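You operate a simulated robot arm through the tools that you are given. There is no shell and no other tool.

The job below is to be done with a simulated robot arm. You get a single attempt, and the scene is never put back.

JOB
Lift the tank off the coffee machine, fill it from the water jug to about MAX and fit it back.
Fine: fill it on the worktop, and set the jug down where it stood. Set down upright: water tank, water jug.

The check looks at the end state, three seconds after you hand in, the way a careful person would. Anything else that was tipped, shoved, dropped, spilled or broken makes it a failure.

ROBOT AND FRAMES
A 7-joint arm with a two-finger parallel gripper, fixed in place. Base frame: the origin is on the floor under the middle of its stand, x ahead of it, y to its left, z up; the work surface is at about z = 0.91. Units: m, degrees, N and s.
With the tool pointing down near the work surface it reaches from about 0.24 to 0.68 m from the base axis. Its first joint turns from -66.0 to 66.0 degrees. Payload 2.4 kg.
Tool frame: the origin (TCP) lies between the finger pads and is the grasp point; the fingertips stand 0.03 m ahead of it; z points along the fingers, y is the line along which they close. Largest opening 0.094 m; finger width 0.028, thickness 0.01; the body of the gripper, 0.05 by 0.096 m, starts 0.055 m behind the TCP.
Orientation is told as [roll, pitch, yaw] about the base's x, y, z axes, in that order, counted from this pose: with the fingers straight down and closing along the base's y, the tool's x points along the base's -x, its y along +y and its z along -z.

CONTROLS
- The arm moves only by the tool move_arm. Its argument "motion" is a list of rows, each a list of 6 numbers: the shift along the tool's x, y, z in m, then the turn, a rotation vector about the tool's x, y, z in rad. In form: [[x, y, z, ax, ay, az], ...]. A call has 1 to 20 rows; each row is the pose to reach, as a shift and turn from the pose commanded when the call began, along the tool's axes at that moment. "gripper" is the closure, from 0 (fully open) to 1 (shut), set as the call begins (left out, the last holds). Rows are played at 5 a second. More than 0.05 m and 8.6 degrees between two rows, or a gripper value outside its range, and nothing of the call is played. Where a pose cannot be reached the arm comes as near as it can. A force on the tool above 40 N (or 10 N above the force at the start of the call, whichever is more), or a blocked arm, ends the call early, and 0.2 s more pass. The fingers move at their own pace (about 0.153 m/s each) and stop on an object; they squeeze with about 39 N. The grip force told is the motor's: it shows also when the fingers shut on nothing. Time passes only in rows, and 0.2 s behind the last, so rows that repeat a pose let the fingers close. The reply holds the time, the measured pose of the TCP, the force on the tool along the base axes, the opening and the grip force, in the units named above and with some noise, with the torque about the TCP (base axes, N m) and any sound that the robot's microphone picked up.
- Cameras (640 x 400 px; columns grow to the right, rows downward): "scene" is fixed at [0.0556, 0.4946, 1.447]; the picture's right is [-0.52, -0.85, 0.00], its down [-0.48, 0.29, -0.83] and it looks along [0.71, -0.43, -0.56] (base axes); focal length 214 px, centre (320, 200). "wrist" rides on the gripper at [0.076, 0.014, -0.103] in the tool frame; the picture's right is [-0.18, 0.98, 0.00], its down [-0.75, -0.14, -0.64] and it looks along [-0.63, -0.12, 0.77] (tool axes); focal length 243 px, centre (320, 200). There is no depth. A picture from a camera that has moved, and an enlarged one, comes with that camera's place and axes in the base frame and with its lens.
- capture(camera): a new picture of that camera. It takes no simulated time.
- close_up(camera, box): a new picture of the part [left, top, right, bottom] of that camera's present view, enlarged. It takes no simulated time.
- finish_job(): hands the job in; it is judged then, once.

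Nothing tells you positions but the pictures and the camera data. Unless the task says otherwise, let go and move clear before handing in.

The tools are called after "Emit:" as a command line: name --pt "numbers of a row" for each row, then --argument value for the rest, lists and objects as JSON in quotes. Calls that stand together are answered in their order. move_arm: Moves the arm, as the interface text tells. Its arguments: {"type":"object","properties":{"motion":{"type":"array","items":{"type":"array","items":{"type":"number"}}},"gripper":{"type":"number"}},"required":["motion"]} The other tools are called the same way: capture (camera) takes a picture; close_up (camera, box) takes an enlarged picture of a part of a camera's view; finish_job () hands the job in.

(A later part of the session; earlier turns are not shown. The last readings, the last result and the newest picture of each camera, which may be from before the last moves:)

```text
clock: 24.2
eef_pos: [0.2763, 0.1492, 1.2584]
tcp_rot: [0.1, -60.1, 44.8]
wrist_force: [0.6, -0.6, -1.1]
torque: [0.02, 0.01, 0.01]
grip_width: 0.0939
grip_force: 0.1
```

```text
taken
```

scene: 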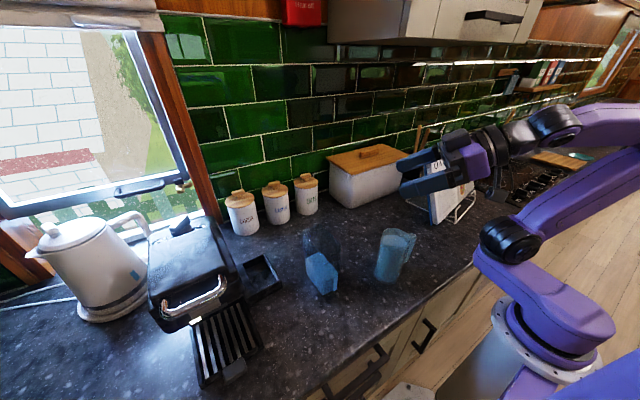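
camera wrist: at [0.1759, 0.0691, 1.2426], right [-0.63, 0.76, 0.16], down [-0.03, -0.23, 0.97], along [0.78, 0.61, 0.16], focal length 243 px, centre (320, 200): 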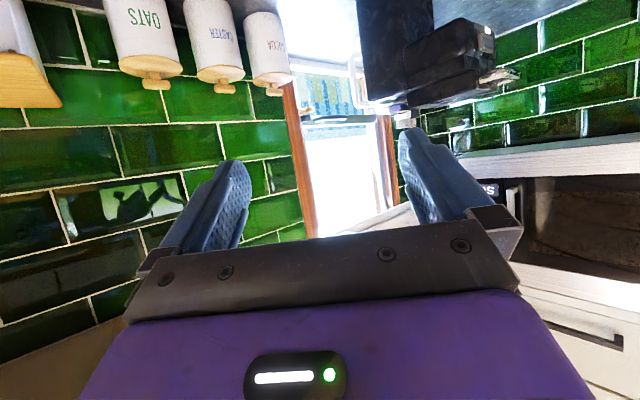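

Emit:
close_up --camera "scene" --box '[365, 215, 425, 295]'

Emit:
close_up --camera "scene" --box '[295, 215, 355, 300]'

```text
5.00 times, centred on (395, 255) of scene
camera zoom: at [0.0556, 0.4946, 1.447], right [-0.52, -0.85, 0.0], down [-0.48, 0.29, -0.83], along [0.71, -0.43, -0.56], focal length 1072 px, centre (-55, -75)
```

zoom: 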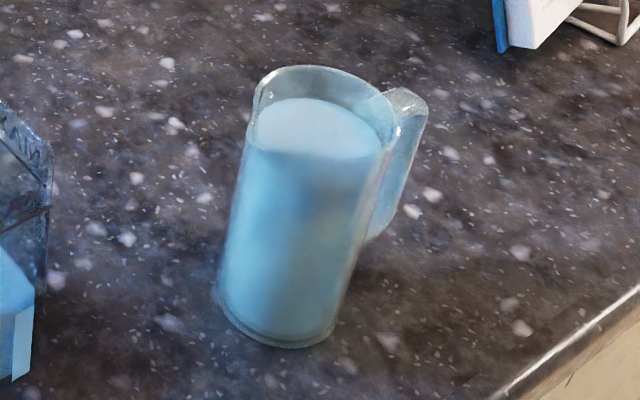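

```text
4.71 times, centred on (325, 258) of scene
camera zoom: at [0.0556, 0.4946, 1.447], right [-0.52, -0.85, 0.0], down [-0.48, 0.29, -0.83], along [0.71, -0.43, -0.56], focal length 1009 px, centre (296, -71)
```

zoom: 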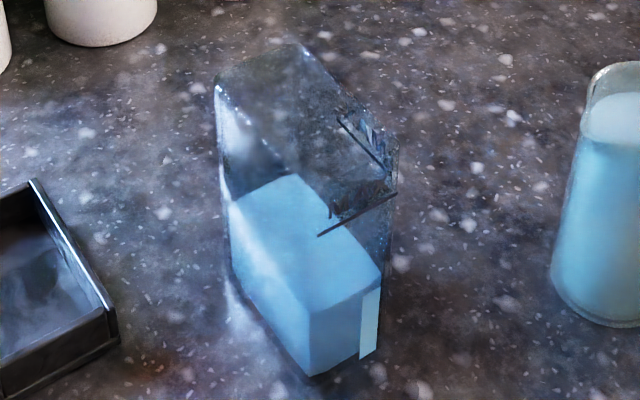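

The jug's axis is at about (0.293, 0.122), diameter about 0.07, rim near z 1.066, with the handle at y about 0.055. I'll swing to a standoff behind the handle, pointing towards +y, and look again.

Emit:
move_arm --pt "0.0173 -0.0241 -0.0166 -0.0987 0 -0.057" --pt "0.0345 -0.0483 -0.0332 -0.1974 0 -0.114" --pt "0.0518 -0.0724 -0.0498 -0.2962 0 -0.171" --pt "0.0838 -0.0861 -0.0465 -0.3949 0 -0.228" --pt "0.1157 -0.0998 -0.0433 -0.4936 0 -0.285" --pt "0.1477 -0.1135 -0.04 -0.5923 0 -0.342" --pt "0.1477 -0.1135 -0.04 -0.5923 0 -0.342"

Emit:
capture --camera "wrist"

Emit:
capture --camera "scene"

```text
clock: 25.8
eef_pos: [0.2799, -0.0069, 1.1498]
tcp_rot: [0.2, -60.1, 84.2]
wrist_force: [0.1, 0.0, -0.3]
torque: [0.0, 0.0, 0.02]
grip_width: 0.0943
grip_force: 0.1
out of reach, approached as far as the arm can: row 1
```

```text
taken
camera wrist: at [0.2525, -0.1331, 1.1344], right [-0.97, 0.19, 0.16], down [0.12, -0.19, 0.97], along [0.22, 0.96, 0.16], focal length 243 px, centre (320, 200)
```

wrist: 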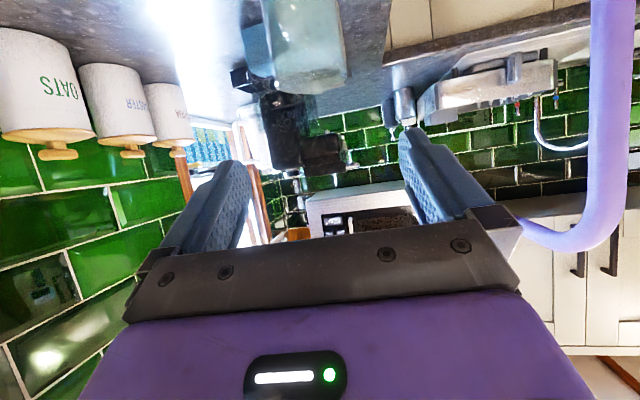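

```text
taken
```

scene: 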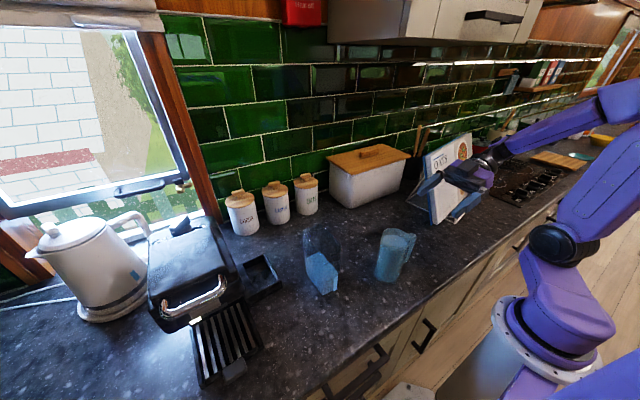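

Emit:
close_up --camera "wrist" --box '[220, 0, 400, 120]'

```text
3.33 times, centred on (310, 60) of wrist
camera zoom: at [0.2525, -0.1331, 1.1344], right [-0.97, 0.19, 0.16], down [0.12, -0.19, 0.97], along [0.22, 0.96, 0.16], focal length 809 px, centre (353, 667)
```

zoom: 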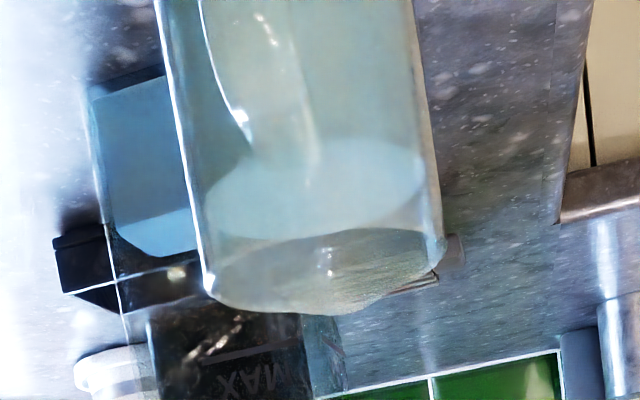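

The handle and jug sit between the finger lines. I'll go to the pre-grasp point behind the jug and part way in, then check the clearances.

Emit:
move_arm --pt "0.0218 -0.001 0.027 0 0 0" --pt "0.0436 -0.0019 0.0541 0 0 0" --pt "0.0436 -0.0019 0.08 0 0 0" --pt "0.0436 -0.0019 0.104 0 0 0" --pt "0.0436 -0.0019 0.104 0 0 0" --gripper 0

Emit:
capture --camera "wrist"

Emit:
close_up --camera "scene" --box '[360, 190, 460, 300]'

```text
clock: 27.0
eef_pos: [0.2872, 0.0611, 1.0604]
tcp_rot: [0.0, -59.9, 84.2]
wrist_force: [-0.1, 0.4, 0.1]
torque: [-0.02, 0.03, 0.03]
grip_width: 0.0942
grip_force: 0.0
```

```text
taken
camera wrist: at [0.2606, -0.065, 1.0449], right [-0.97, 0.19, 0.16], down [0.12, -0.19, 0.97], along [0.22, 0.96, 0.16], focal length 243 px, centre (320, 200)
```

wrist: 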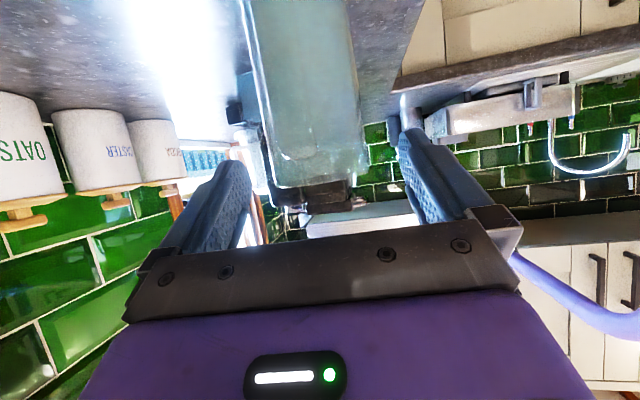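

```text
3.64 times, centred on (410, 245) of scene
camera zoom: at [0.0556, 0.4946, 1.447], right [-0.52, -0.85, 0.0], down [-0.48, 0.29, -0.83], along [0.71, -0.43, -0.56], focal length 780 px, centre (-7, 36)
```

zoom: 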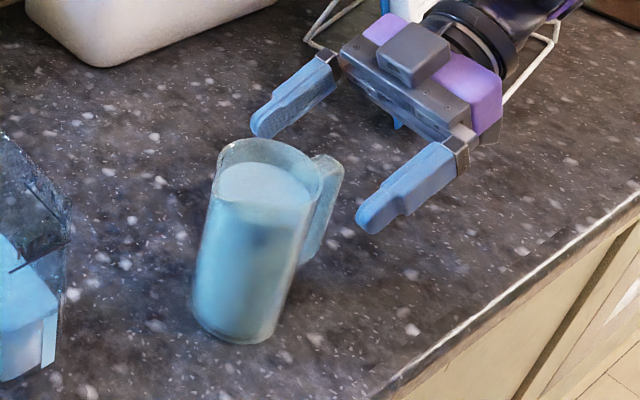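

Emit:
close_up --camera "wrist" --box '[220, 20, 430, 220]'

```text
2.00 times, centred on (325, 120) of wrist
camera zoom: at [0.2606, -0.065, 1.0449], right [-0.97, 0.19, 0.16], down [0.12, -0.19, 0.97], along [0.22, 0.96, 0.16], focal length 485 px, centre (310, 360)
```

zoom: 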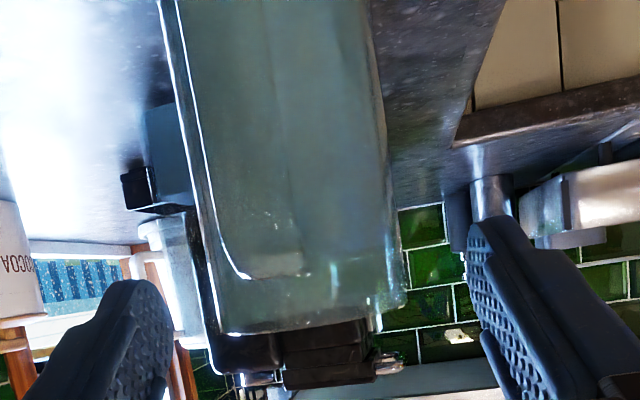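

The jug sits about 5.5 mm off the gripper's centre plane, on the tool's -y side. I'll correct for that and advance most of the remaining way along the tool axis.

Emit:
move_arm --pt "0 -0.0055 0 0 0 0" --pt "0 -0.0055 0.012 0 0 0" --pt "0 -0.0055 0.024 0 0 0" --pt "0 -0.0055 0.036 0 0 0" --pt "0 -0.0055 0.036 0 0 0"

Emit:
close_up --camera "wrist" --box '[200, 20, 440, 240]'

Emit:
close_up --camera "scene" --box '[360, 190, 460, 300]'

```text
clock: 28.2
eef_pos: [0.2976, 0.0904, 1.0434]
tcp_rot: [0.0, -60.1, 84.2]
wrist_force: [0.4, -0.8, 0.5]
torque: [0.01, -0.02, -0.02]
grip_width: 0.094
grip_force: 0.1
```

```text
1.82 times, centred on (320, 130) of wrist
camera zoom: at [0.269, -0.0348, 1.0271], right [-0.97, 0.19, 0.16], down [0.12, -0.19, 0.97], along [0.22, 0.96, 0.16], focal length 441 px, centre (320, 327)
```

zoom: 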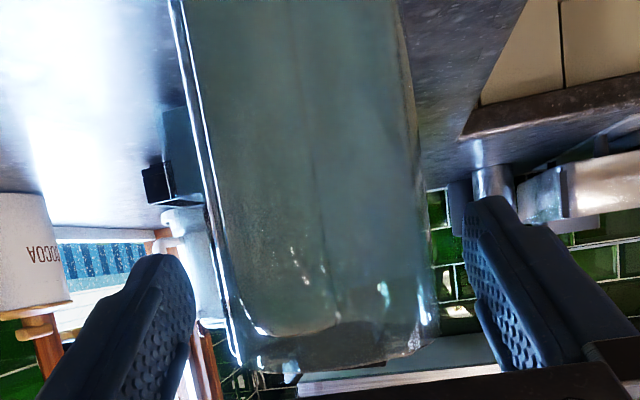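

```text
3.64 times, centred on (410, 245) of scene
camera zoom: at [0.0556, 0.4946, 1.447], right [-0.52, -0.85, 0.0], down [-0.48, 0.29, -0.83], along [0.71, -0.43, -0.56], focal length 780 px, centre (-7, 36)
```

zoom: 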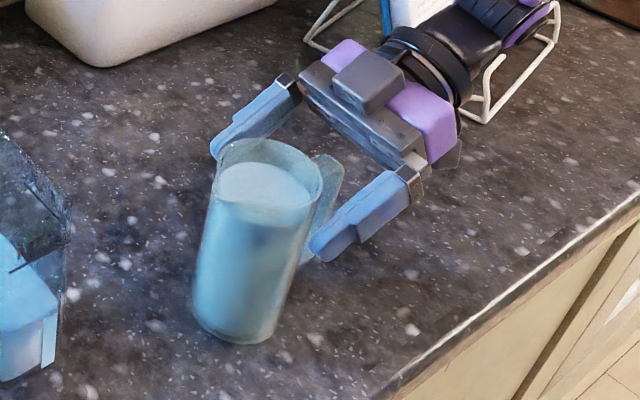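

The gripper is now centred on the jug, with about 2 cm left between the handle and the palm. I'll advance another 12 mm.

Emit:
move_arm --pt "0 0 0.006 0 0 0" --pt "0 0 0.012 0 0 0" --pt "0 0 0.012 0 0 0"

Emit:
close_up --camera "wrist" --box '[200, 20, 440, 240]'

Emit:
close_up --camera "scene" --box '[370, 205, 440, 285]'

```text
clock: 29.0
eef_pos: [0.297, 0.1007, 1.0379]
tcp_rot: [0.0, -60.0, 84.1]
wrist_force: [-0.7, -0.6, -0.2]
torque: [0.0, -0.01, 0.0]
grip_width: 0.0939
grip_force: 0.1
```

```text
1.82 times, centred on (320, 130) of wrist
camera zoom: at [0.2697, -0.0245, 1.0213], right [-0.97, 0.19, 0.16], down [0.12, -0.19, 0.97], along [0.22, 0.96, 0.16], focal length 441 px, centre (320, 327)
```

zoom: 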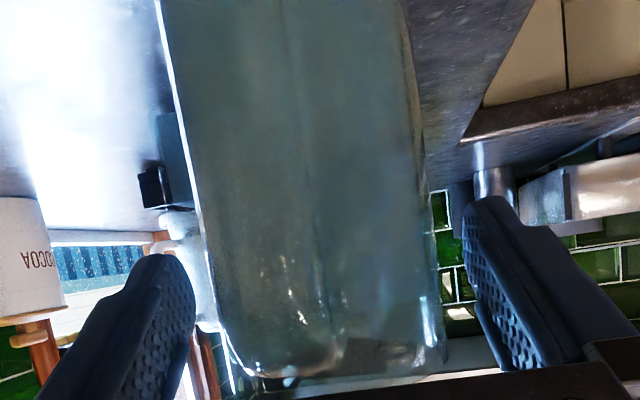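

```text
5.00 times, centred on (405, 245) of scene
camera zoom: at [0.0556, 0.4946, 1.447], right [-0.52, -0.85, 0.0], down [-0.48, 0.29, -0.83], along [0.71, -0.43, -0.56], focal length 1072 px, centre (-105, -25)
```

zoom: 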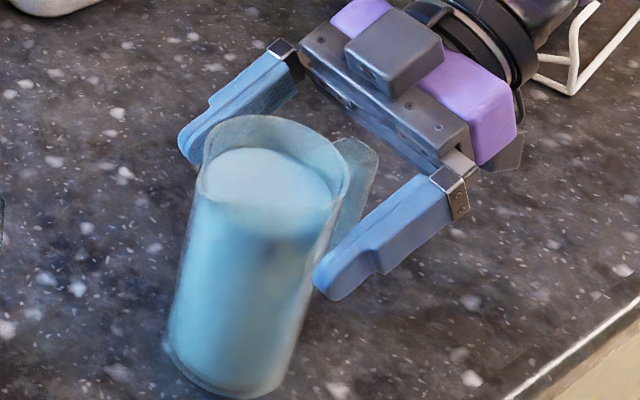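

Emit:
move_arm --pt "0 0 0.004 0 0 0" --pt "0 0 0.007 0 0 0" --pt "0 0 0.007 0 0 0"

Emit:
close_up --camera "scene" --box '[375, 205, 425, 265]'

```text
clock: 29.8
eef_pos: [0.2996, 0.1066, 1.0341]
tcp_rot: [-0.1, -60.1, 84.2]
wrist_force: [-2.7, -10.3, 19.4]
torque: [-1.0, 0.21, -0.02]
grip_width: 0.0941
grip_force: 0.0
```

```text
6.67 times, centred on (400, 235) of scene
camera zoom: at [0.0553, 0.4943, 1.4471], right [-0.52, -0.85, 0.0], down [-0.48, 0.29, -0.83], along [0.71, -0.43, -0.56], focal length 1430 px, centre (-213, -33)
```

zoom: 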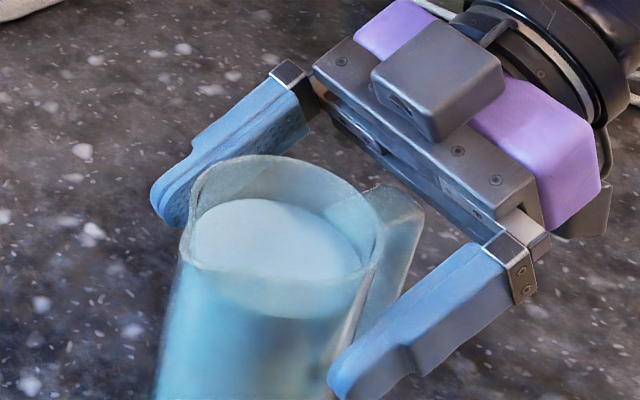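

The palm has touched the handle top, so I'm backing off a few millimetres at once.

Emit:
move_arm --pt "0 0 -0.002 0 0 0" --pt "0 0 -0.004 0 0 0" --pt "0 0 -0.004 0 0 0"

Emit:
close_up --camera "scene" --box '[370, 205, 440, 285]'

Emit:
close_up --camera "wrist" --box '[200, 20, 440, 240]'

```text
clock: 30.6
eef_pos: [0.2985, 0.104, 1.0342]
tcp_rot: [0.1, -60.1, 84.1]
wrist_force: [0.6, 0.6, 1.0]
torque: [-0.02, 0.01, -0.04]
grip_width: 0.0938
grip_force: 0.1
```

```text
5.00 times, centred on (405, 245) of scene
camera zoom: at [0.0556, 0.4946, 1.447], right [-0.52, -0.85, 0.0], down [-0.48, 0.29, -0.83], along [0.71, -0.43, -0.56], focal length 1072 px, centre (-105, -25)
```

zoom: 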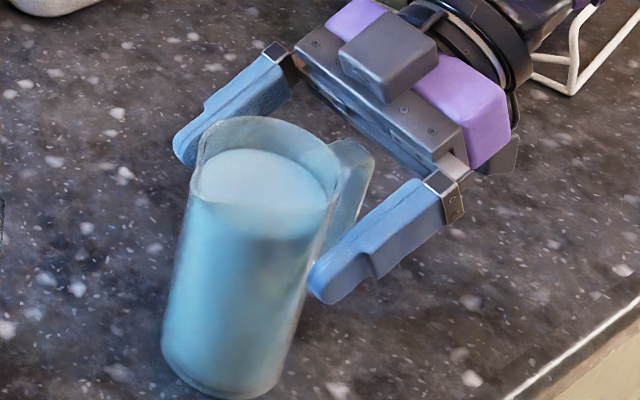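

```text
1.82 times, centred on (320, 130) of wrist
camera zoom: at [0.2704, -0.0218, 1.0195], right [-0.97, 0.19, 0.16], down [0.12, -0.19, 0.97], along [0.22, 0.96, 0.16], focal length 441 px, centre (320, 327)
```

zoom: 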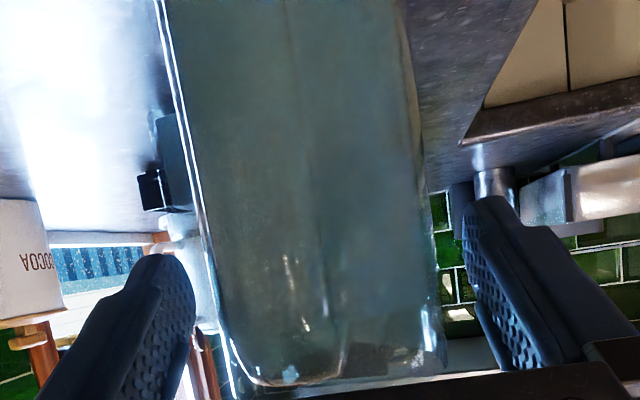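

The jug slid about 3 mm towards +y and is upright; I'll put that right when I set it down. I'll tilt the tool to 45° to clear the handle and then move 6 mm deeper.

Emit:
move_arm --pt "0 0 0 0 0.087 0" --pt "0 0 0 0 0.175 0" --pt "0 0 0 0 0.262 0" --pt "-0.0015 0 0.0026 0 0.262 0" --pt "-0.003 0 0.0052 0 0.262 0" --pt "-0.003 0 0.0052 0 0.262 0"

Emit:
close_up --camera "scene" --box '[370, 205, 440, 285]'

Emit:
close_up --camera "wrist" --box '[200, 20, 440, 240]'

```text
clock: 32.0
eef_pos: [0.2999, 0.1087, 1.0357]
tcp_rot: [0.1, -45.1, 84.2]
wrist_force: [-0.3, -0.6, 0.0]
torque: [-0.03, -0.02, 0.01]
grip_width: 0.094
grip_force: 0.1
```

```text
5.00 times, centred on (405, 245) of scene
camera zoom: at [0.0556, 0.4946, 1.447], right [-0.52, -0.85, 0.0], down [-0.48, 0.29, -0.83], along [0.71, -0.43, -0.56], focal length 1072 px, centre (-105, -25)
```

zoom: 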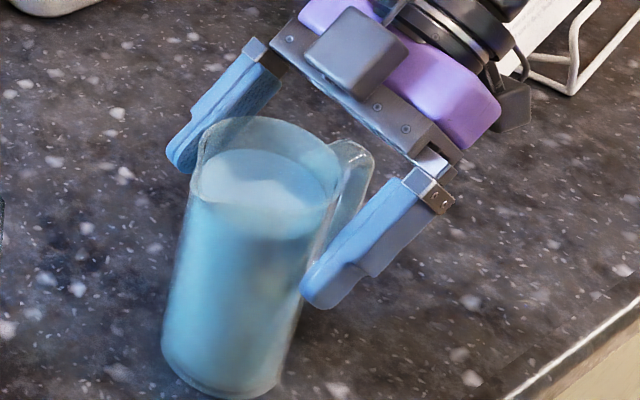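

```text
1.82 times, centred on (320, 130) of wrist
camera zoom: at [0.2711, -0.0153, 1.053], right [-0.96, 0.23, 0.13], down [0.15, 0.06, 0.99], along [0.22, 0.97, -0.1], focal length 441 px, centre (320, 327)
```

zoom: 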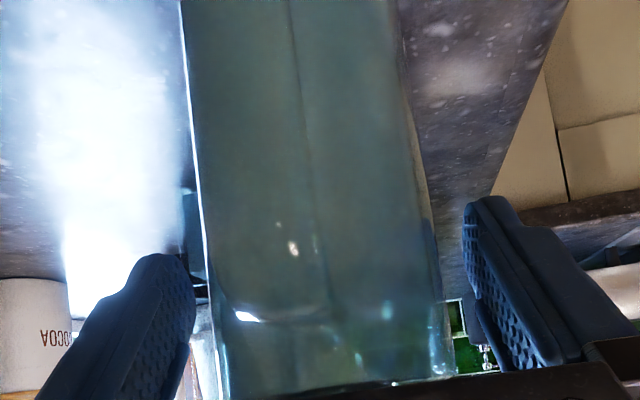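

The jug is centred between the fingers with no contact. I'll close the gripper on it.

Emit:
move_arm --pt "0 0 0 0 0 0" --pt "0 0 0 0 0 0" --pt "0 0 0 0 0 0" --pt "0 0 0 0 0 0" --gripper 1

Emit:
close_up --camera "scene" --box '[370, 205, 440, 285]'

```text
clock: 33.0
eef_pos: [0.3001, 0.1081, 1.0358]
tcp_rot: [0.0, -45.0, 84.3]
wrist_force: [-2.4, 1.1, 0.8]
torque: [0.19, -0.02, 0.02]
grip_width: 0.073
grip_force: 38.2
```

```text
5.00 times, centred on (405, 245) of scene
camera zoom: at [0.0555, 0.4947, 1.447], right [-0.52, -0.85, 0.0], down [-0.48, 0.29, -0.83], along [0.71, -0.43, -0.56], focal length 1072 px, centre (-105, -25)
```

zoom: 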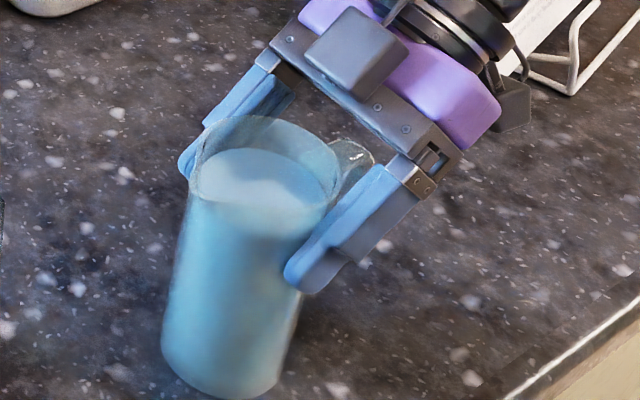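

The gripper holds the jug at a width of 0.073 m. I'll lift it 2 cm slowly and check that it stays upright.

Emit:
move_arm --pt "-0.0028 0 -0.0028 0 0 0" --pt "-0.0057 0 -0.0057 0 0 0" --pt "-0.0099 0 -0.0099 0 0 0" --pt "-0.0141 0 -0.0141 0 0 0" --pt "-0.0141 0 -0.0141 0 0 0"

Emit:
close_up --camera "scene" --box '[370, 205, 440, 285]'

Emit:
close_up --camera "wrist" --box '[200, 20, 440, 240]'

```text
clock: 34.2
eef_pos: [0.2991, 0.1089, 1.0564]
tcp_rot: [0.1, -45.1, 84.2]
wrist_force: [0.4, 0.7, 8.4]
torque: [0.56, 0.31, -0.01]
grip_width: 0.0683
grip_force: 38.9
```

```text
5.00 times, centred on (405, 245) of scene
camera zoom: at [0.0555, 0.4946, 1.447], right [-0.52, -0.85, 0.0], down [-0.48, 0.29, -0.83], along [0.71, -0.43, -0.56], focal length 1072 px, centre (-105, -25)
```

zoom: 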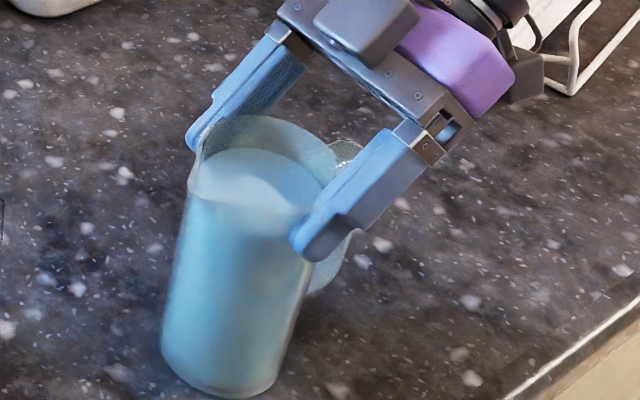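

```text
1.82 times, centred on (320, 130) of wrist
camera zoom: at [0.271, -0.015, 1.0738], right [-0.96, 0.23, 0.13], down [0.15, 0.06, 0.99], along [0.22, 0.97, -0.09], focal length 441 px, centre (320, 327)
```

zoom: 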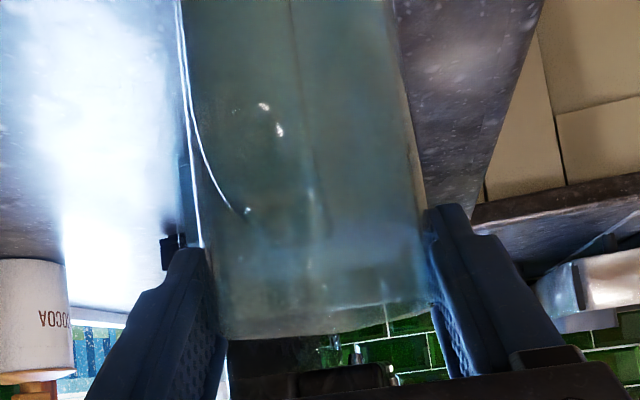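

The fingers slid up the jug because they held it short of its widest line; the jug itself is still standing in place. I'll open, tilt steeper to 30° and move the TCP right over the jug's axis.

Emit:
move_arm --pt "0 0 0 0 0 0" --pt "0 0 0 0 0 0" --pt "0 0 0 0 0.131 0" --pt "0 0 0 0 0.262 0" --pt "-0.0055 0 0.0055 0 0.262 0" --pt "-0.011 0 0.011 0 0.262 0" --pt "-0.011 0 0.011 0 0.262 0" --gripper 0

Emit:
close_up --camera "scene" --box '[370, 205, 440, 285]'

Emit:
close_up --camera "wrist" --box '[200, 20, 440, 240]'

```text
clock: 35.8
eef_pos: [0.3005, 0.1241, 1.0561]
tcp_rot: [0.1, -30.0, 84.0]
wrist_force: [0.4, -0.3, -0.4]
torque: [-0.03, 0.0, -0.01]
grip_width: 0.0938
grip_force: 0.0
```

```text
5.00 times, centred on (405, 245) of scene
camera zoom: at [0.0556, 0.4946, 1.447], right [-0.52, -0.85, 0.0], down [-0.48, 0.29, -0.83], along [0.71, -0.43, -0.56], focal length 1072 px, centre (-105, -25)
```

zoom: 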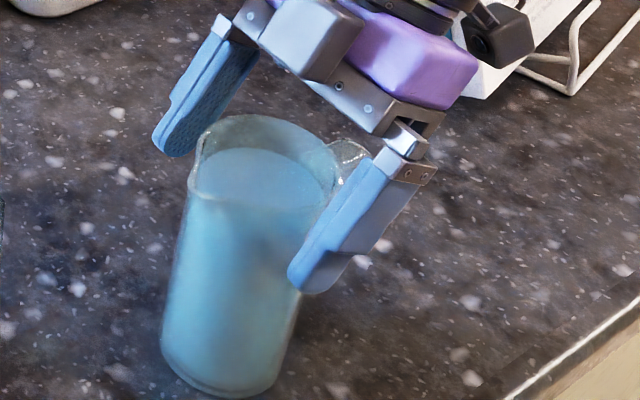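

```text
1.82 times, centred on (320, 130) of wrist
camera zoom: at [0.2734, 0.0094, 1.1051], right [-0.96, 0.26, 0.09], down [0.17, 0.32, 0.93], along [0.21, 0.91, -0.35], focal length 441 px, centre (320, 327)
```

zoom: 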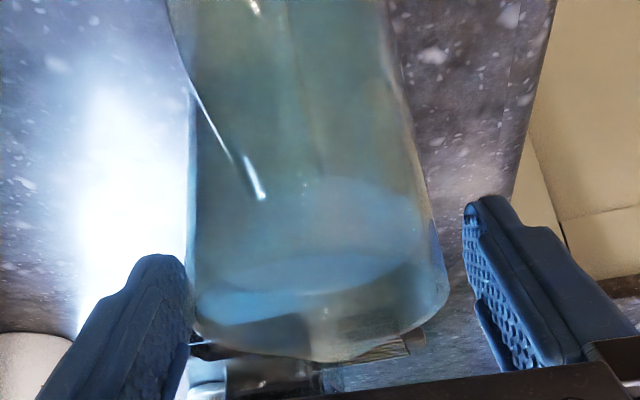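

The jug is still upright in place and centred between the fingers, and the TCP is now over its axis. I'll lower 2 cm and then grip.

Emit:
move_arm --pt "0.0033 0 0.0058 0 0 0" --pt "0.0067 0 0.0115 0 0 0" --pt "0.01 0 0.0173 0 0 0" --pt "0.01 0 0.0173 0 0 0"

Emit:
close_up --camera "scene" --box '[370, 205, 440, 285]'

Emit:
close_up --camera "wrist" --box '[200, 20, 440, 240]'

```text
clock: 36.8
eef_pos: [0.2996, 0.1243, 1.0359]
tcp_rot: [0.0, -30.0, 84.1]
wrist_force: [-0.5, -0.2, -0.4]
torque: [-0.01, 0.0, -0.01]
grip_width: 0.0941
grip_force: 0.0
```

```text
5.00 times, centred on (405, 245) of scene
camera zoom: at [0.0556, 0.4946, 1.447], right [-0.52, -0.85, 0.0], down [-0.48, 0.29, -0.83], along [0.71, -0.43, -0.56], focal length 1072 px, centre (-105, -25)
```

zoom: 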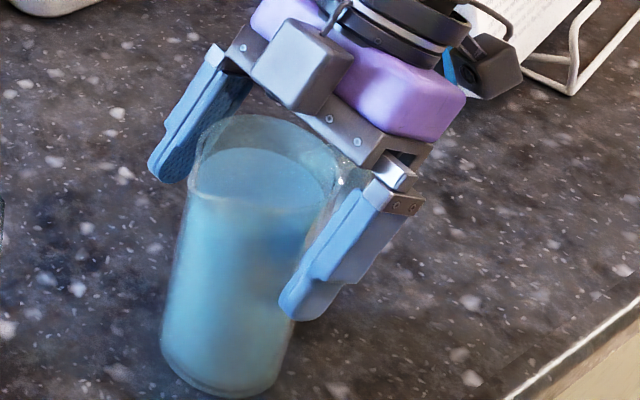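

```text
1.82 times, centred on (320, 130) of wrist
camera zoom: at [0.2734, 0.0094, 1.0849], right [-0.96, 0.26, 0.09], down [0.17, 0.32, 0.93], along [0.21, 0.91, -0.35], focal length 441 px, centre (320, 327)
```

zoom: 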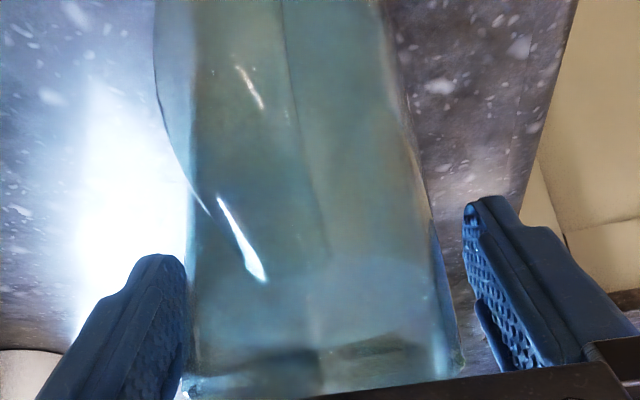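

Emit:
move_arm --pt "0 -0.0015 0 0 0 0" --pt "0 -0.0015 0 0 0 0" --pt "0 -0.0015 0 0 0 0" --pt "0 -0.0015 0 0 0 0" --gripper 1

Emit:
close_up --camera "scene" --box '[370, 205, 440, 285]'

```text
clock: 37.8
eef_pos: [0.3013, 0.1242, 1.0353]
tcp_rot: [0.0, -30.0, 84.2]
wrist_force: [-1.4, 0.6, -0.5]
torque: [0.24, 0.08, 0.0]
grip_width: 0.0729
grip_force: 39.1
```

```text
5.00 times, centred on (405, 245) of scene
camera zoom: at [0.0556, 0.4947, 1.4469], right [-0.52, -0.85, 0.0], down [-0.48, 0.29, -0.83], along [0.71, -0.43, -0.56], focal length 1072 px, centre (-105, -25)
```

zoom: 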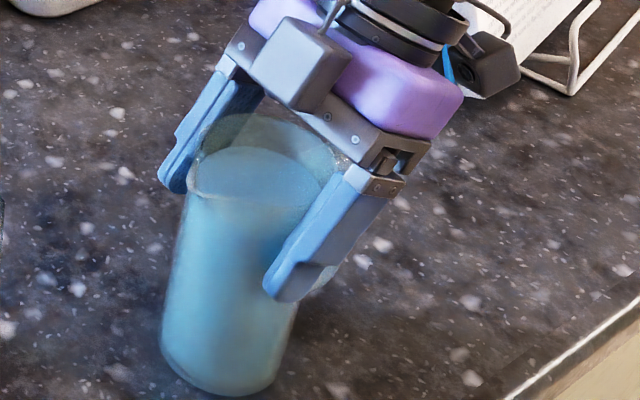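

Emit:
move_arm --pt "-0.001 0 -0.0017 0 0 0" --pt "-0.002 0 -0.0035 0 0 0" --pt "-0.003 0 -0.0052 0 0 0" --pt "-0.004 0 -0.0069 0 0 0" --pt "-0.004 0 -0.0069 0 0 0"

Emit:
close_up --camera "scene" --box '[370, 205, 440, 285]'

```text
clock: 39.0
eef_pos: [0.3015, 0.1244, 1.0436]
tcp_rot: [-0.1, -30.0, 84.2]
wrist_force: [1.0, -0.1, -8.2]
torque: [0.07, -0.08, 0.03]
grip_width: 0.0726
grip_force: 39.2
```

```text
5.00 times, centred on (405, 245) of scene
camera zoom: at [0.0557, 0.4947, 1.4469], right [-0.52, -0.85, 0.0], down [-0.48, 0.29, -0.83], along [0.71, -0.43, -0.56], focal length 1072 px, centre (-105, -25)
```

zoom: 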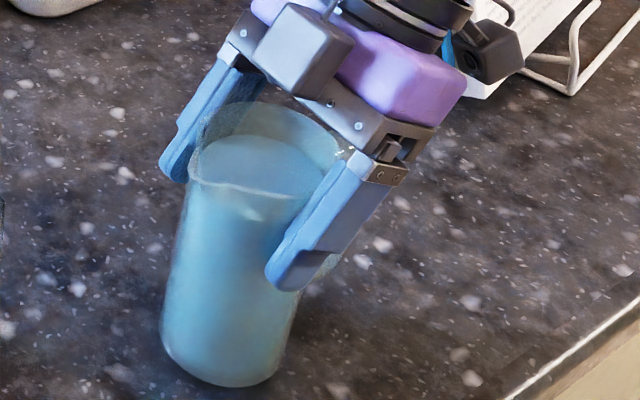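

The jug is lifted, upright and firmly held, with a weight of about 8 N. I'll raise it to z 1.105 and bring its lip gently to about (0.375, 0.25), just short of the tank.

Emit:
move_arm --pt "-0.005 0 -0.0087 0 0 0" --pt "-0.0125 0 -0.0217 0 0 0" --pt "-0.021 0 -0.0364 0 0 0" --pt "-0.028 0 -0.0485 0 0 0" --pt "-0.0305 0 -0.0528 0 0 0" --pt "-0.0344 -0.003 -0.0506 0 0 0" --pt "-0.0422 -0.009 -0.0461 0 0 0" --pt "-0.0523 -0.0168 -0.0402 0 0 0" --pt "-0.0631 -0.0252 -0.0339 0 0 0" --pt "-0.074 -0.0336 -0.0277 0 0 0" --pt "-0.0849 -0.042 -0.0214 0 0 0" --pt "-0.095 -0.0498 -0.0155 0 0 0" --pt "-0.1028 -0.0558 -0.011 0 0 0" --pt "-0.1066 -0.0588 -0.0088 0 0 0" --pt "-0.1082 -0.06 -0.0079 0 0 0" --pt "-0.1082 -0.06 -0.0079 0 0 0"

Emit:
capture --camera "scene"

Emit:
close_up --camera "scene" --box '[290, 170, 410, 300]'

Emit:
capture --camera "wrist"

```text
clock: 42.4
eef_pos: [0.3706, 0.2091, 1.1052]
tcp_rot: [0.0, -30.0, 84.2]
wrist_force: [-0.6, -0.4, -7.0]
torque: [0.1, -0.03, 0.05]
grip_width: 0.073
grip_force: 39.4
```

```text
taken
```

scene: 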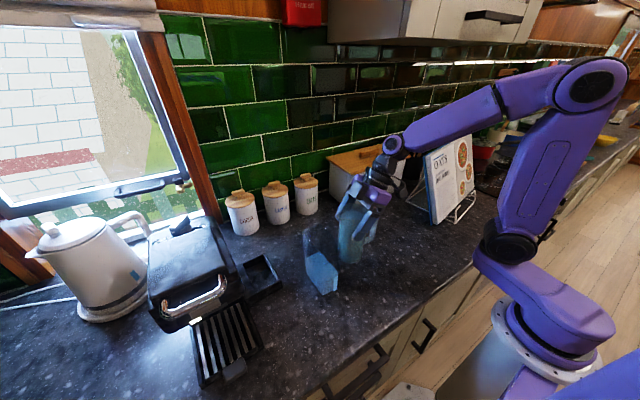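

```text
3.08 times, centred on (350, 235) of scene
camera zoom: at [0.0557, 0.4947, 1.4469], right [-0.52, -0.85, 0.0], down [-0.48, 0.29, -0.83], along [0.71, -0.43, -0.56], focal length 660 px, centre (228, 92)
```

zoom: 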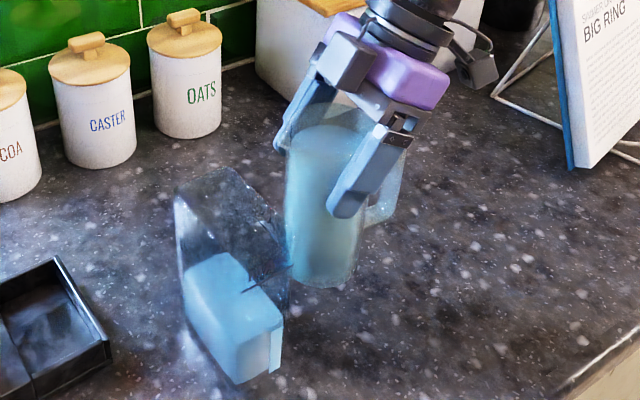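

```text
taken
camera wrist: at [0.3439, 0.0926, 1.1544], right [-0.96, 0.26, 0.09], down [0.17, 0.32, 0.93], along [0.21, 0.91, -0.35], focal length 243 px, centre (320, 200)
```

wrist: 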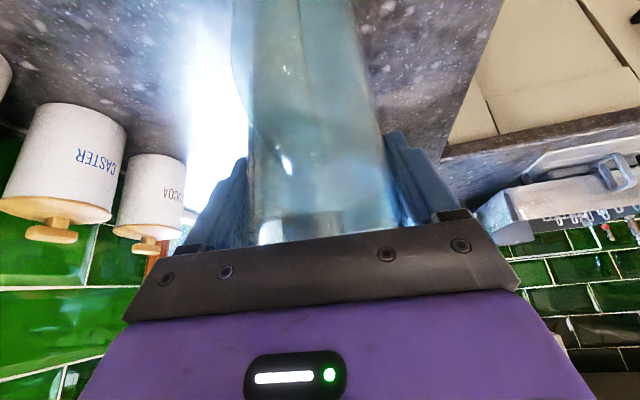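

Emit:
close_up --camera "scene" --box '[298, 218, 348, 298]'

Emit:
close_up --camera "scene" --box '[300, 220, 350, 252]'

```text
5.00 times, centred on (323, 258) of scene
camera zoom: at [0.0557, 0.4947, 1.4469], right [-0.52, -0.85, 0.0], down [-0.48, 0.29, -0.83], along [0.71, -0.43, -0.56], focal length 1072 px, centre (305, -90)
```

zoom: 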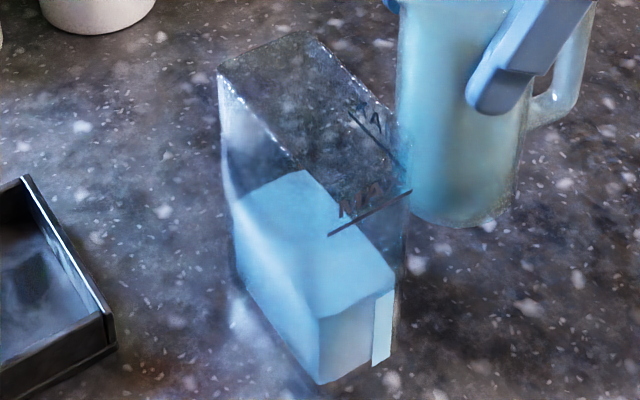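

```text
12.50 times, centred on (325, 236) of scene
camera zoom: at [0.0557, 0.4947, 1.4469], right [-0.52, -0.85, 0.0], down [-0.48, 0.29, -0.83], along [0.71, -0.43, -0.56], focal length 2681 px, centre (258, -250)
```

zoom: 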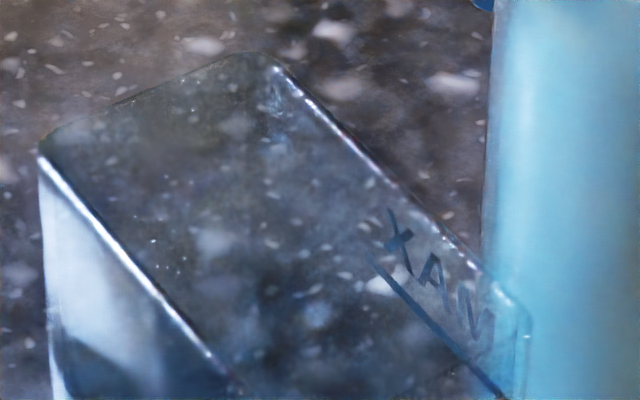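

The tank opening is at about x 0.337–0.426, y 0.264–0.318, z 1.075, with the MAX line at z 1.035 and the water at 0.972. I'll check the jug's spout position closely before tilting.

Emit:
close_up --camera "scene" --box '[325, 185, 385, 270]'

Emit:
close_up --camera "wrist" --box '[200, 0, 440, 250]'

```text
4.71 times, centred on (355, 228) of scene
camera zoom: at [0.0557, 0.4947, 1.4469], right [-0.52, -0.85, 0.0], down [-0.48, 0.29, -0.83], along [0.71, -0.43, -0.56], focal length 1009 px, centre (155, 71)
```

zoom: 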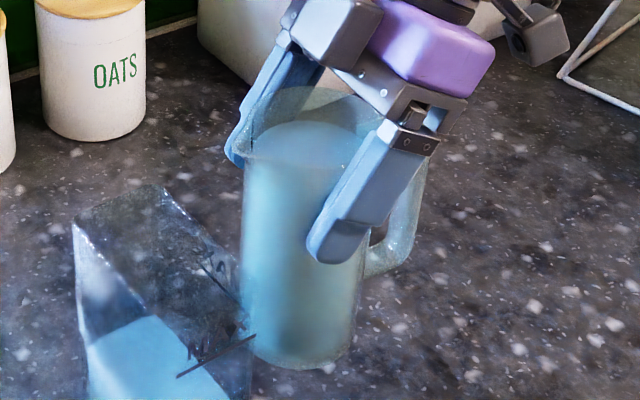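

```text
1.60 times, centred on (320, 125) of wrist
camera zoom: at [0.3439, 0.0926, 1.1544], right [-0.96, 0.26, 0.09], down [0.17, 0.32, 0.93], along [0.21, 0.91, -0.35], focal length 388 px, centre (320, 320)
```

zoom: 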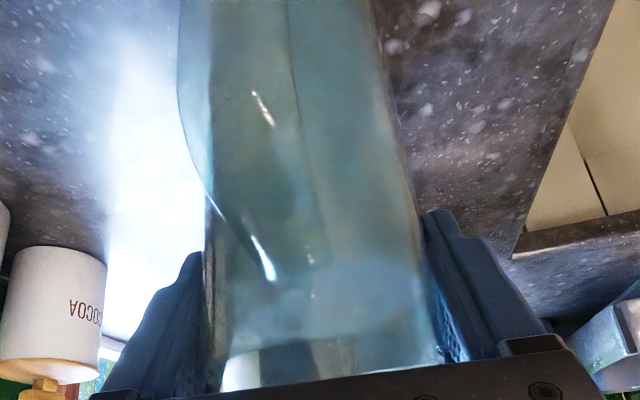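

The lip is near (0.37, 0.253) at z about 1.135, just short of the tank's near wall. I'll tilt slowly to 20°, still below pouring, while bringing the lip over the opening.

Emit:
move_arm --pt "-0.0029 -0.002 -0.0005 0 0.0436 0" --pt "-0.0059 -0.004 -0.001 0 0.0873 0" --pt "-0.0085 -0.006 -0.0018 0 0.1309 0" --pt "-0.0112 -0.008 -0.0026 0 0.1745 0" --pt "-0.0145 -0.008 -0.0032 0 0.2182 0" --pt "-0.018 -0.008 -0.0037 0 0.2618 0" --pt "-0.0211 -0.008 -0.0045 0 0.3054 0" --pt "-0.0241 -0.008 -0.0051 0 0.3491 0" --pt "-0.0241 -0.008 -0.0051 0 0.3491 0"

Emit:
close_up --camera "scene" --box '[290, 185, 390, 300]'

Emit:
close_up --camera "scene" --box '[300, 195, 360, 255]'

Emit:
capture --camera "wrist"

```text
clock: 44.4
eef_pos: [0.38, 0.2257, 1.1203]
tcp_rot: [0.0, -9.9, 84.2]
wrist_force: [0.4, -0.5, -7.4]
torque: [0.22, -0.05, -0.02]
grip_width: 0.0727
grip_force: 38.6
```

```text
3.48 times, centred on (340, 242) of scene
camera zoom: at [0.0557, 0.4947, 1.4469], right [-0.52, -0.85, 0.0], down [-0.48, 0.29, -0.83], along [0.71, -0.43, -0.56], focal length 746 px, centre (250, 52)
```

zoom: 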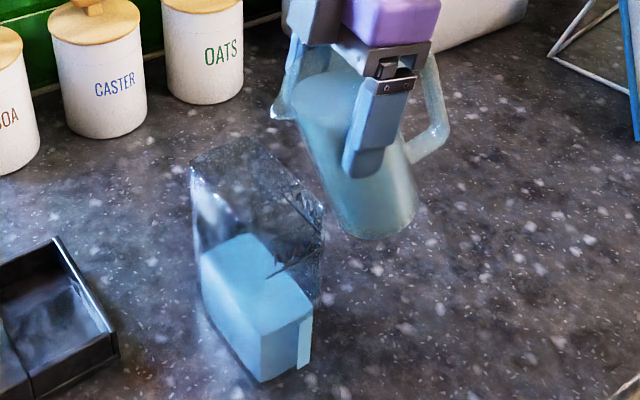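

```text
6.67 times, centred on (330, 225) of scene
camera zoom: at [0.0557, 0.4947, 1.4469], right [-0.52, -0.85, 0.0], down [-0.48, 0.29, -0.83], along [0.71, -0.43, -0.56], focal length 1430 px, centre (253, 33)
```

zoom: 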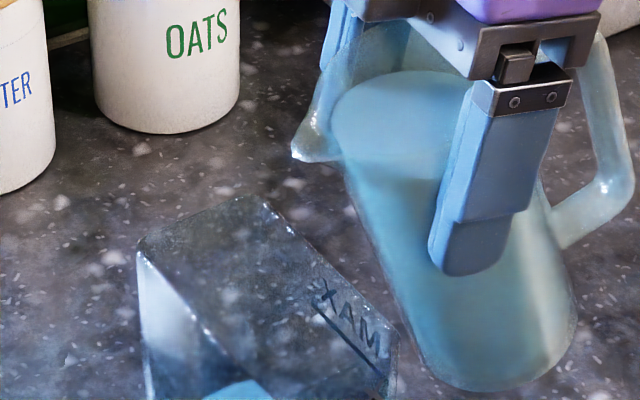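

```text
taken
camera wrist: at [0.3561, 0.1342, 1.2073], right [-0.96, 0.28, 0.03], down [0.2, 0.61, 0.76], along [0.19, 0.74, -0.65], focal length 243 px, centre (320, 200)
```

wrist: 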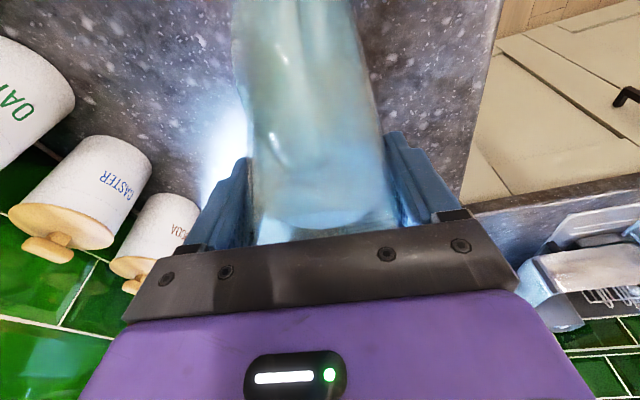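

The spout tip is at about (0.385, 0.276, 1.13), right above the tank's opening. I'll tilt on slowly to 32° to start the pour and watch the stream.

Emit:
move_arm --pt "-0.001 0 -0.0012 0 0.0262 0" --pt "-0.0019 0 -0.0024 0 0.0524 0" --pt "-0.0028 0 -0.0036 0 0.0785 0" --pt "-0.0038 0 -0.0048 0 0.1047 0" --pt "-0.0038 0 -0.0057 0 0.1309 0" --pt "-0.0038 0 -0.0065 0 0.1571 0" --pt "-0.0038 0 -0.0075 0 0.1833 0" --pt "-0.0038 0 -0.0084 0 0.2094 0"

Emit:
close_up --camera "scene" --box '[290, 185, 390, 300]'

Emit:
close_up --camera "scene" --box '[300, 195, 360, 255]'

```text
clock: 46.2
eef_pos: [0.3807, 0.2274, 1.1303]
tcp_rot: [0.0, 2.2, 84.2]
wrist_force: [-0.4, 0.9, -6.8]
torque: [0.31, -0.05, 0.0]
grip_width: 0.0731
grip_force: 38.8
```

```text
3.48 times, centred on (340, 242) of scene
camera zoom: at [0.0557, 0.4947, 1.4469], right [-0.52, -0.85, 0.0], down [-0.48, 0.29, -0.83], along [0.71, -0.43, -0.56], focal length 746 px, centre (250, 52)
```

zoom: 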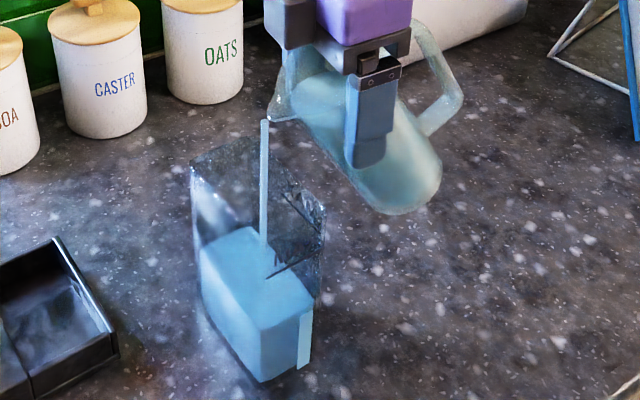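

```text
6.67 times, centred on (330, 225) of scene
camera zoom: at [0.0557, 0.4947, 1.4469], right [-0.52, -0.85, 0.0], down [-0.48, 0.29, -0.83], along [0.71, -0.43, -0.56], focal length 1430 px, centre (253, 33)
```

zoom: 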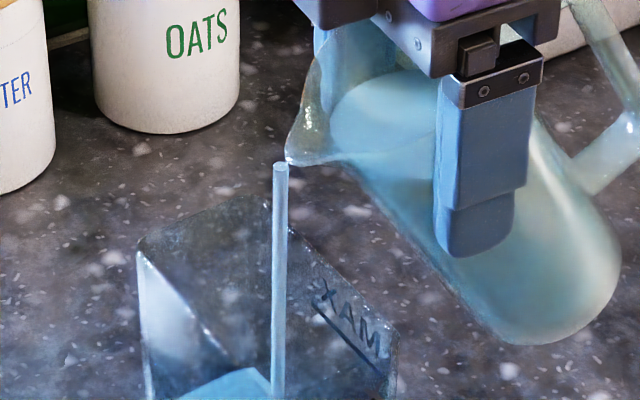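

A clean stream is falling straight into the tank. I'll tilt on to 45° and hold briefly.

Emit:
move_arm --pt "0 0 -0.0003 0 0.0262 0" --pt "0 0 -0.0006 0 0.0524 0" --pt "0 0 -0.001 0 0.0785 0" --pt "0 0 -0.0014 0 0.1047 0" --pt "-0.0001 0 -0.0018 0 0.1309 0" --pt "-0.0002 0 -0.0022 0 0.1571 0" --pt "-0.0004 0 -0.003 0 0.192 0" --pt "-0.0007 0 -0.0038 0 0.2269 0" --pt "-0.0007 0 -0.0038 0 0.2269 0" --pt "-0.0007 0 -0.0038 0 0.2269 0" --pt "-0.0007 0 -0.0038 0 0.2269 0"

Emit:
close_up --camera "scene" --box '[290, 185, 390, 300]'

Emit:
close_up --camera "scene" --box '[298, 218, 348, 298]'

```text
clock: 48.6
eef_pos: [0.3797, 0.2287, 1.1343]
tcp_rot: [-0.1, 15.0, 84.2]
wrist_force: [-0.6, 0.1, -6.7]
torque: [0.32, 0.0, 0.02]
grip_width: 0.0729
grip_force: 39.2
```

```text
3.48 times, centred on (340, 242) of scene
camera zoom: at [0.0557, 0.4947, 1.4469], right [-0.52, -0.85, 0.0], down [-0.48, 0.29, -0.83], along [0.71, -0.43, -0.56], focal length 746 px, centre (250, 52)
```

zoom: 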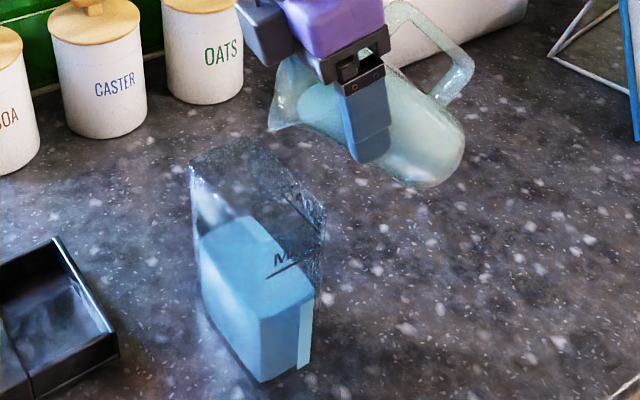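

```text
5.00 times, centred on (323, 258) of scene
camera zoom: at [0.0557, 0.4947, 1.4469], right [-0.52, -0.85, 0.0], down [-0.48, 0.29, -0.83], along [0.71, -0.43, -0.56], focal length 1072 px, centre (305, -90)
```

zoom: 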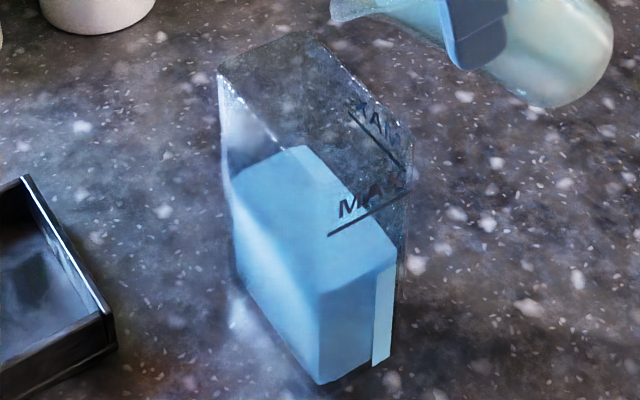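

The level has risen about a third of the way to MAX and the jug holds steady. I'll tilt on to 57° and hold.

Emit:
move_arm --pt "-0.0002 0 -0.0009 0 0.0349 0" --pt "-0.0003 0 -0.0017 0 0.0698 0" --pt "-0.0006 0 -0.0026 0 0.1047 0" --pt "-0.0009 0 -0.0035 0 0.1396 0" --pt "-0.0013 0 -0.0043 0 0.1745 0" --pt "-0.0017 0 -0.0051 0 0.2094 0" --pt "-0.0017 0 -0.0051 0 0.2094 0" --pt "-0.0017 0 -0.0051 0 0.2094 0" --pt "-0.0017 0 -0.0051 0 0.2094 0" --pt "-0.0017 0 -0.0051 0 0.2094 0"

Emit:
close_up --camera "scene" --box '[290, 185, 390, 300]'

Emit:
close_up --camera "scene" --box '[298, 218, 348, 298]'

```text
clock: 50.8
eef_pos: [0.3807, 0.2314, 1.137]
tcp_rot: [0.0, 27.0, 84.1]
wrist_force: [-0.4, -0.1, -6.0]
torque: [0.28, -0.02, 0.01]
grip_width: 0.0728
grip_force: 39.3
```

```text
3.48 times, centred on (340, 242) of scene
camera zoom: at [0.0556, 0.4947, 1.4469], right [-0.52, -0.85, 0.0], down [-0.48, 0.29, -0.83], along [0.71, -0.43, -0.56], focal length 746 px, centre (250, 52)
```

zoom: 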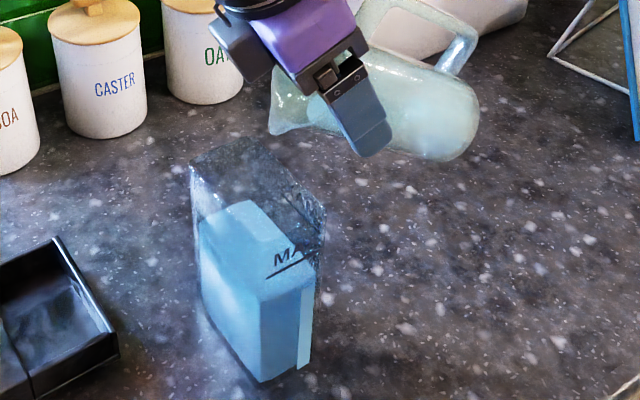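

```text
5.00 times, centred on (323, 258) of scene
camera zoom: at [0.0556, 0.4947, 1.4469], right [-0.52, -0.85, 0.0], down [-0.48, 0.29, -0.83], along [0.71, -0.43, -0.56], focal length 1072 px, centre (305, -90)
```

zoom: 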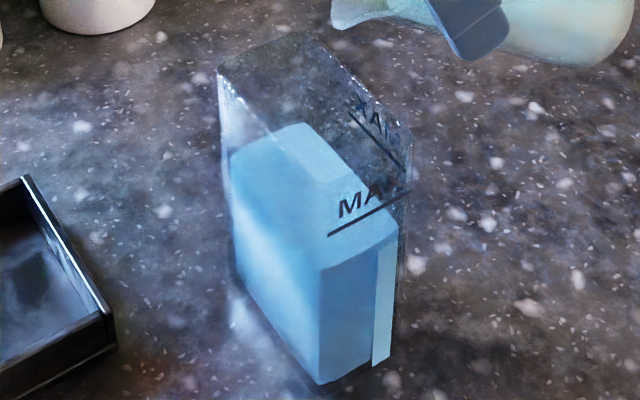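

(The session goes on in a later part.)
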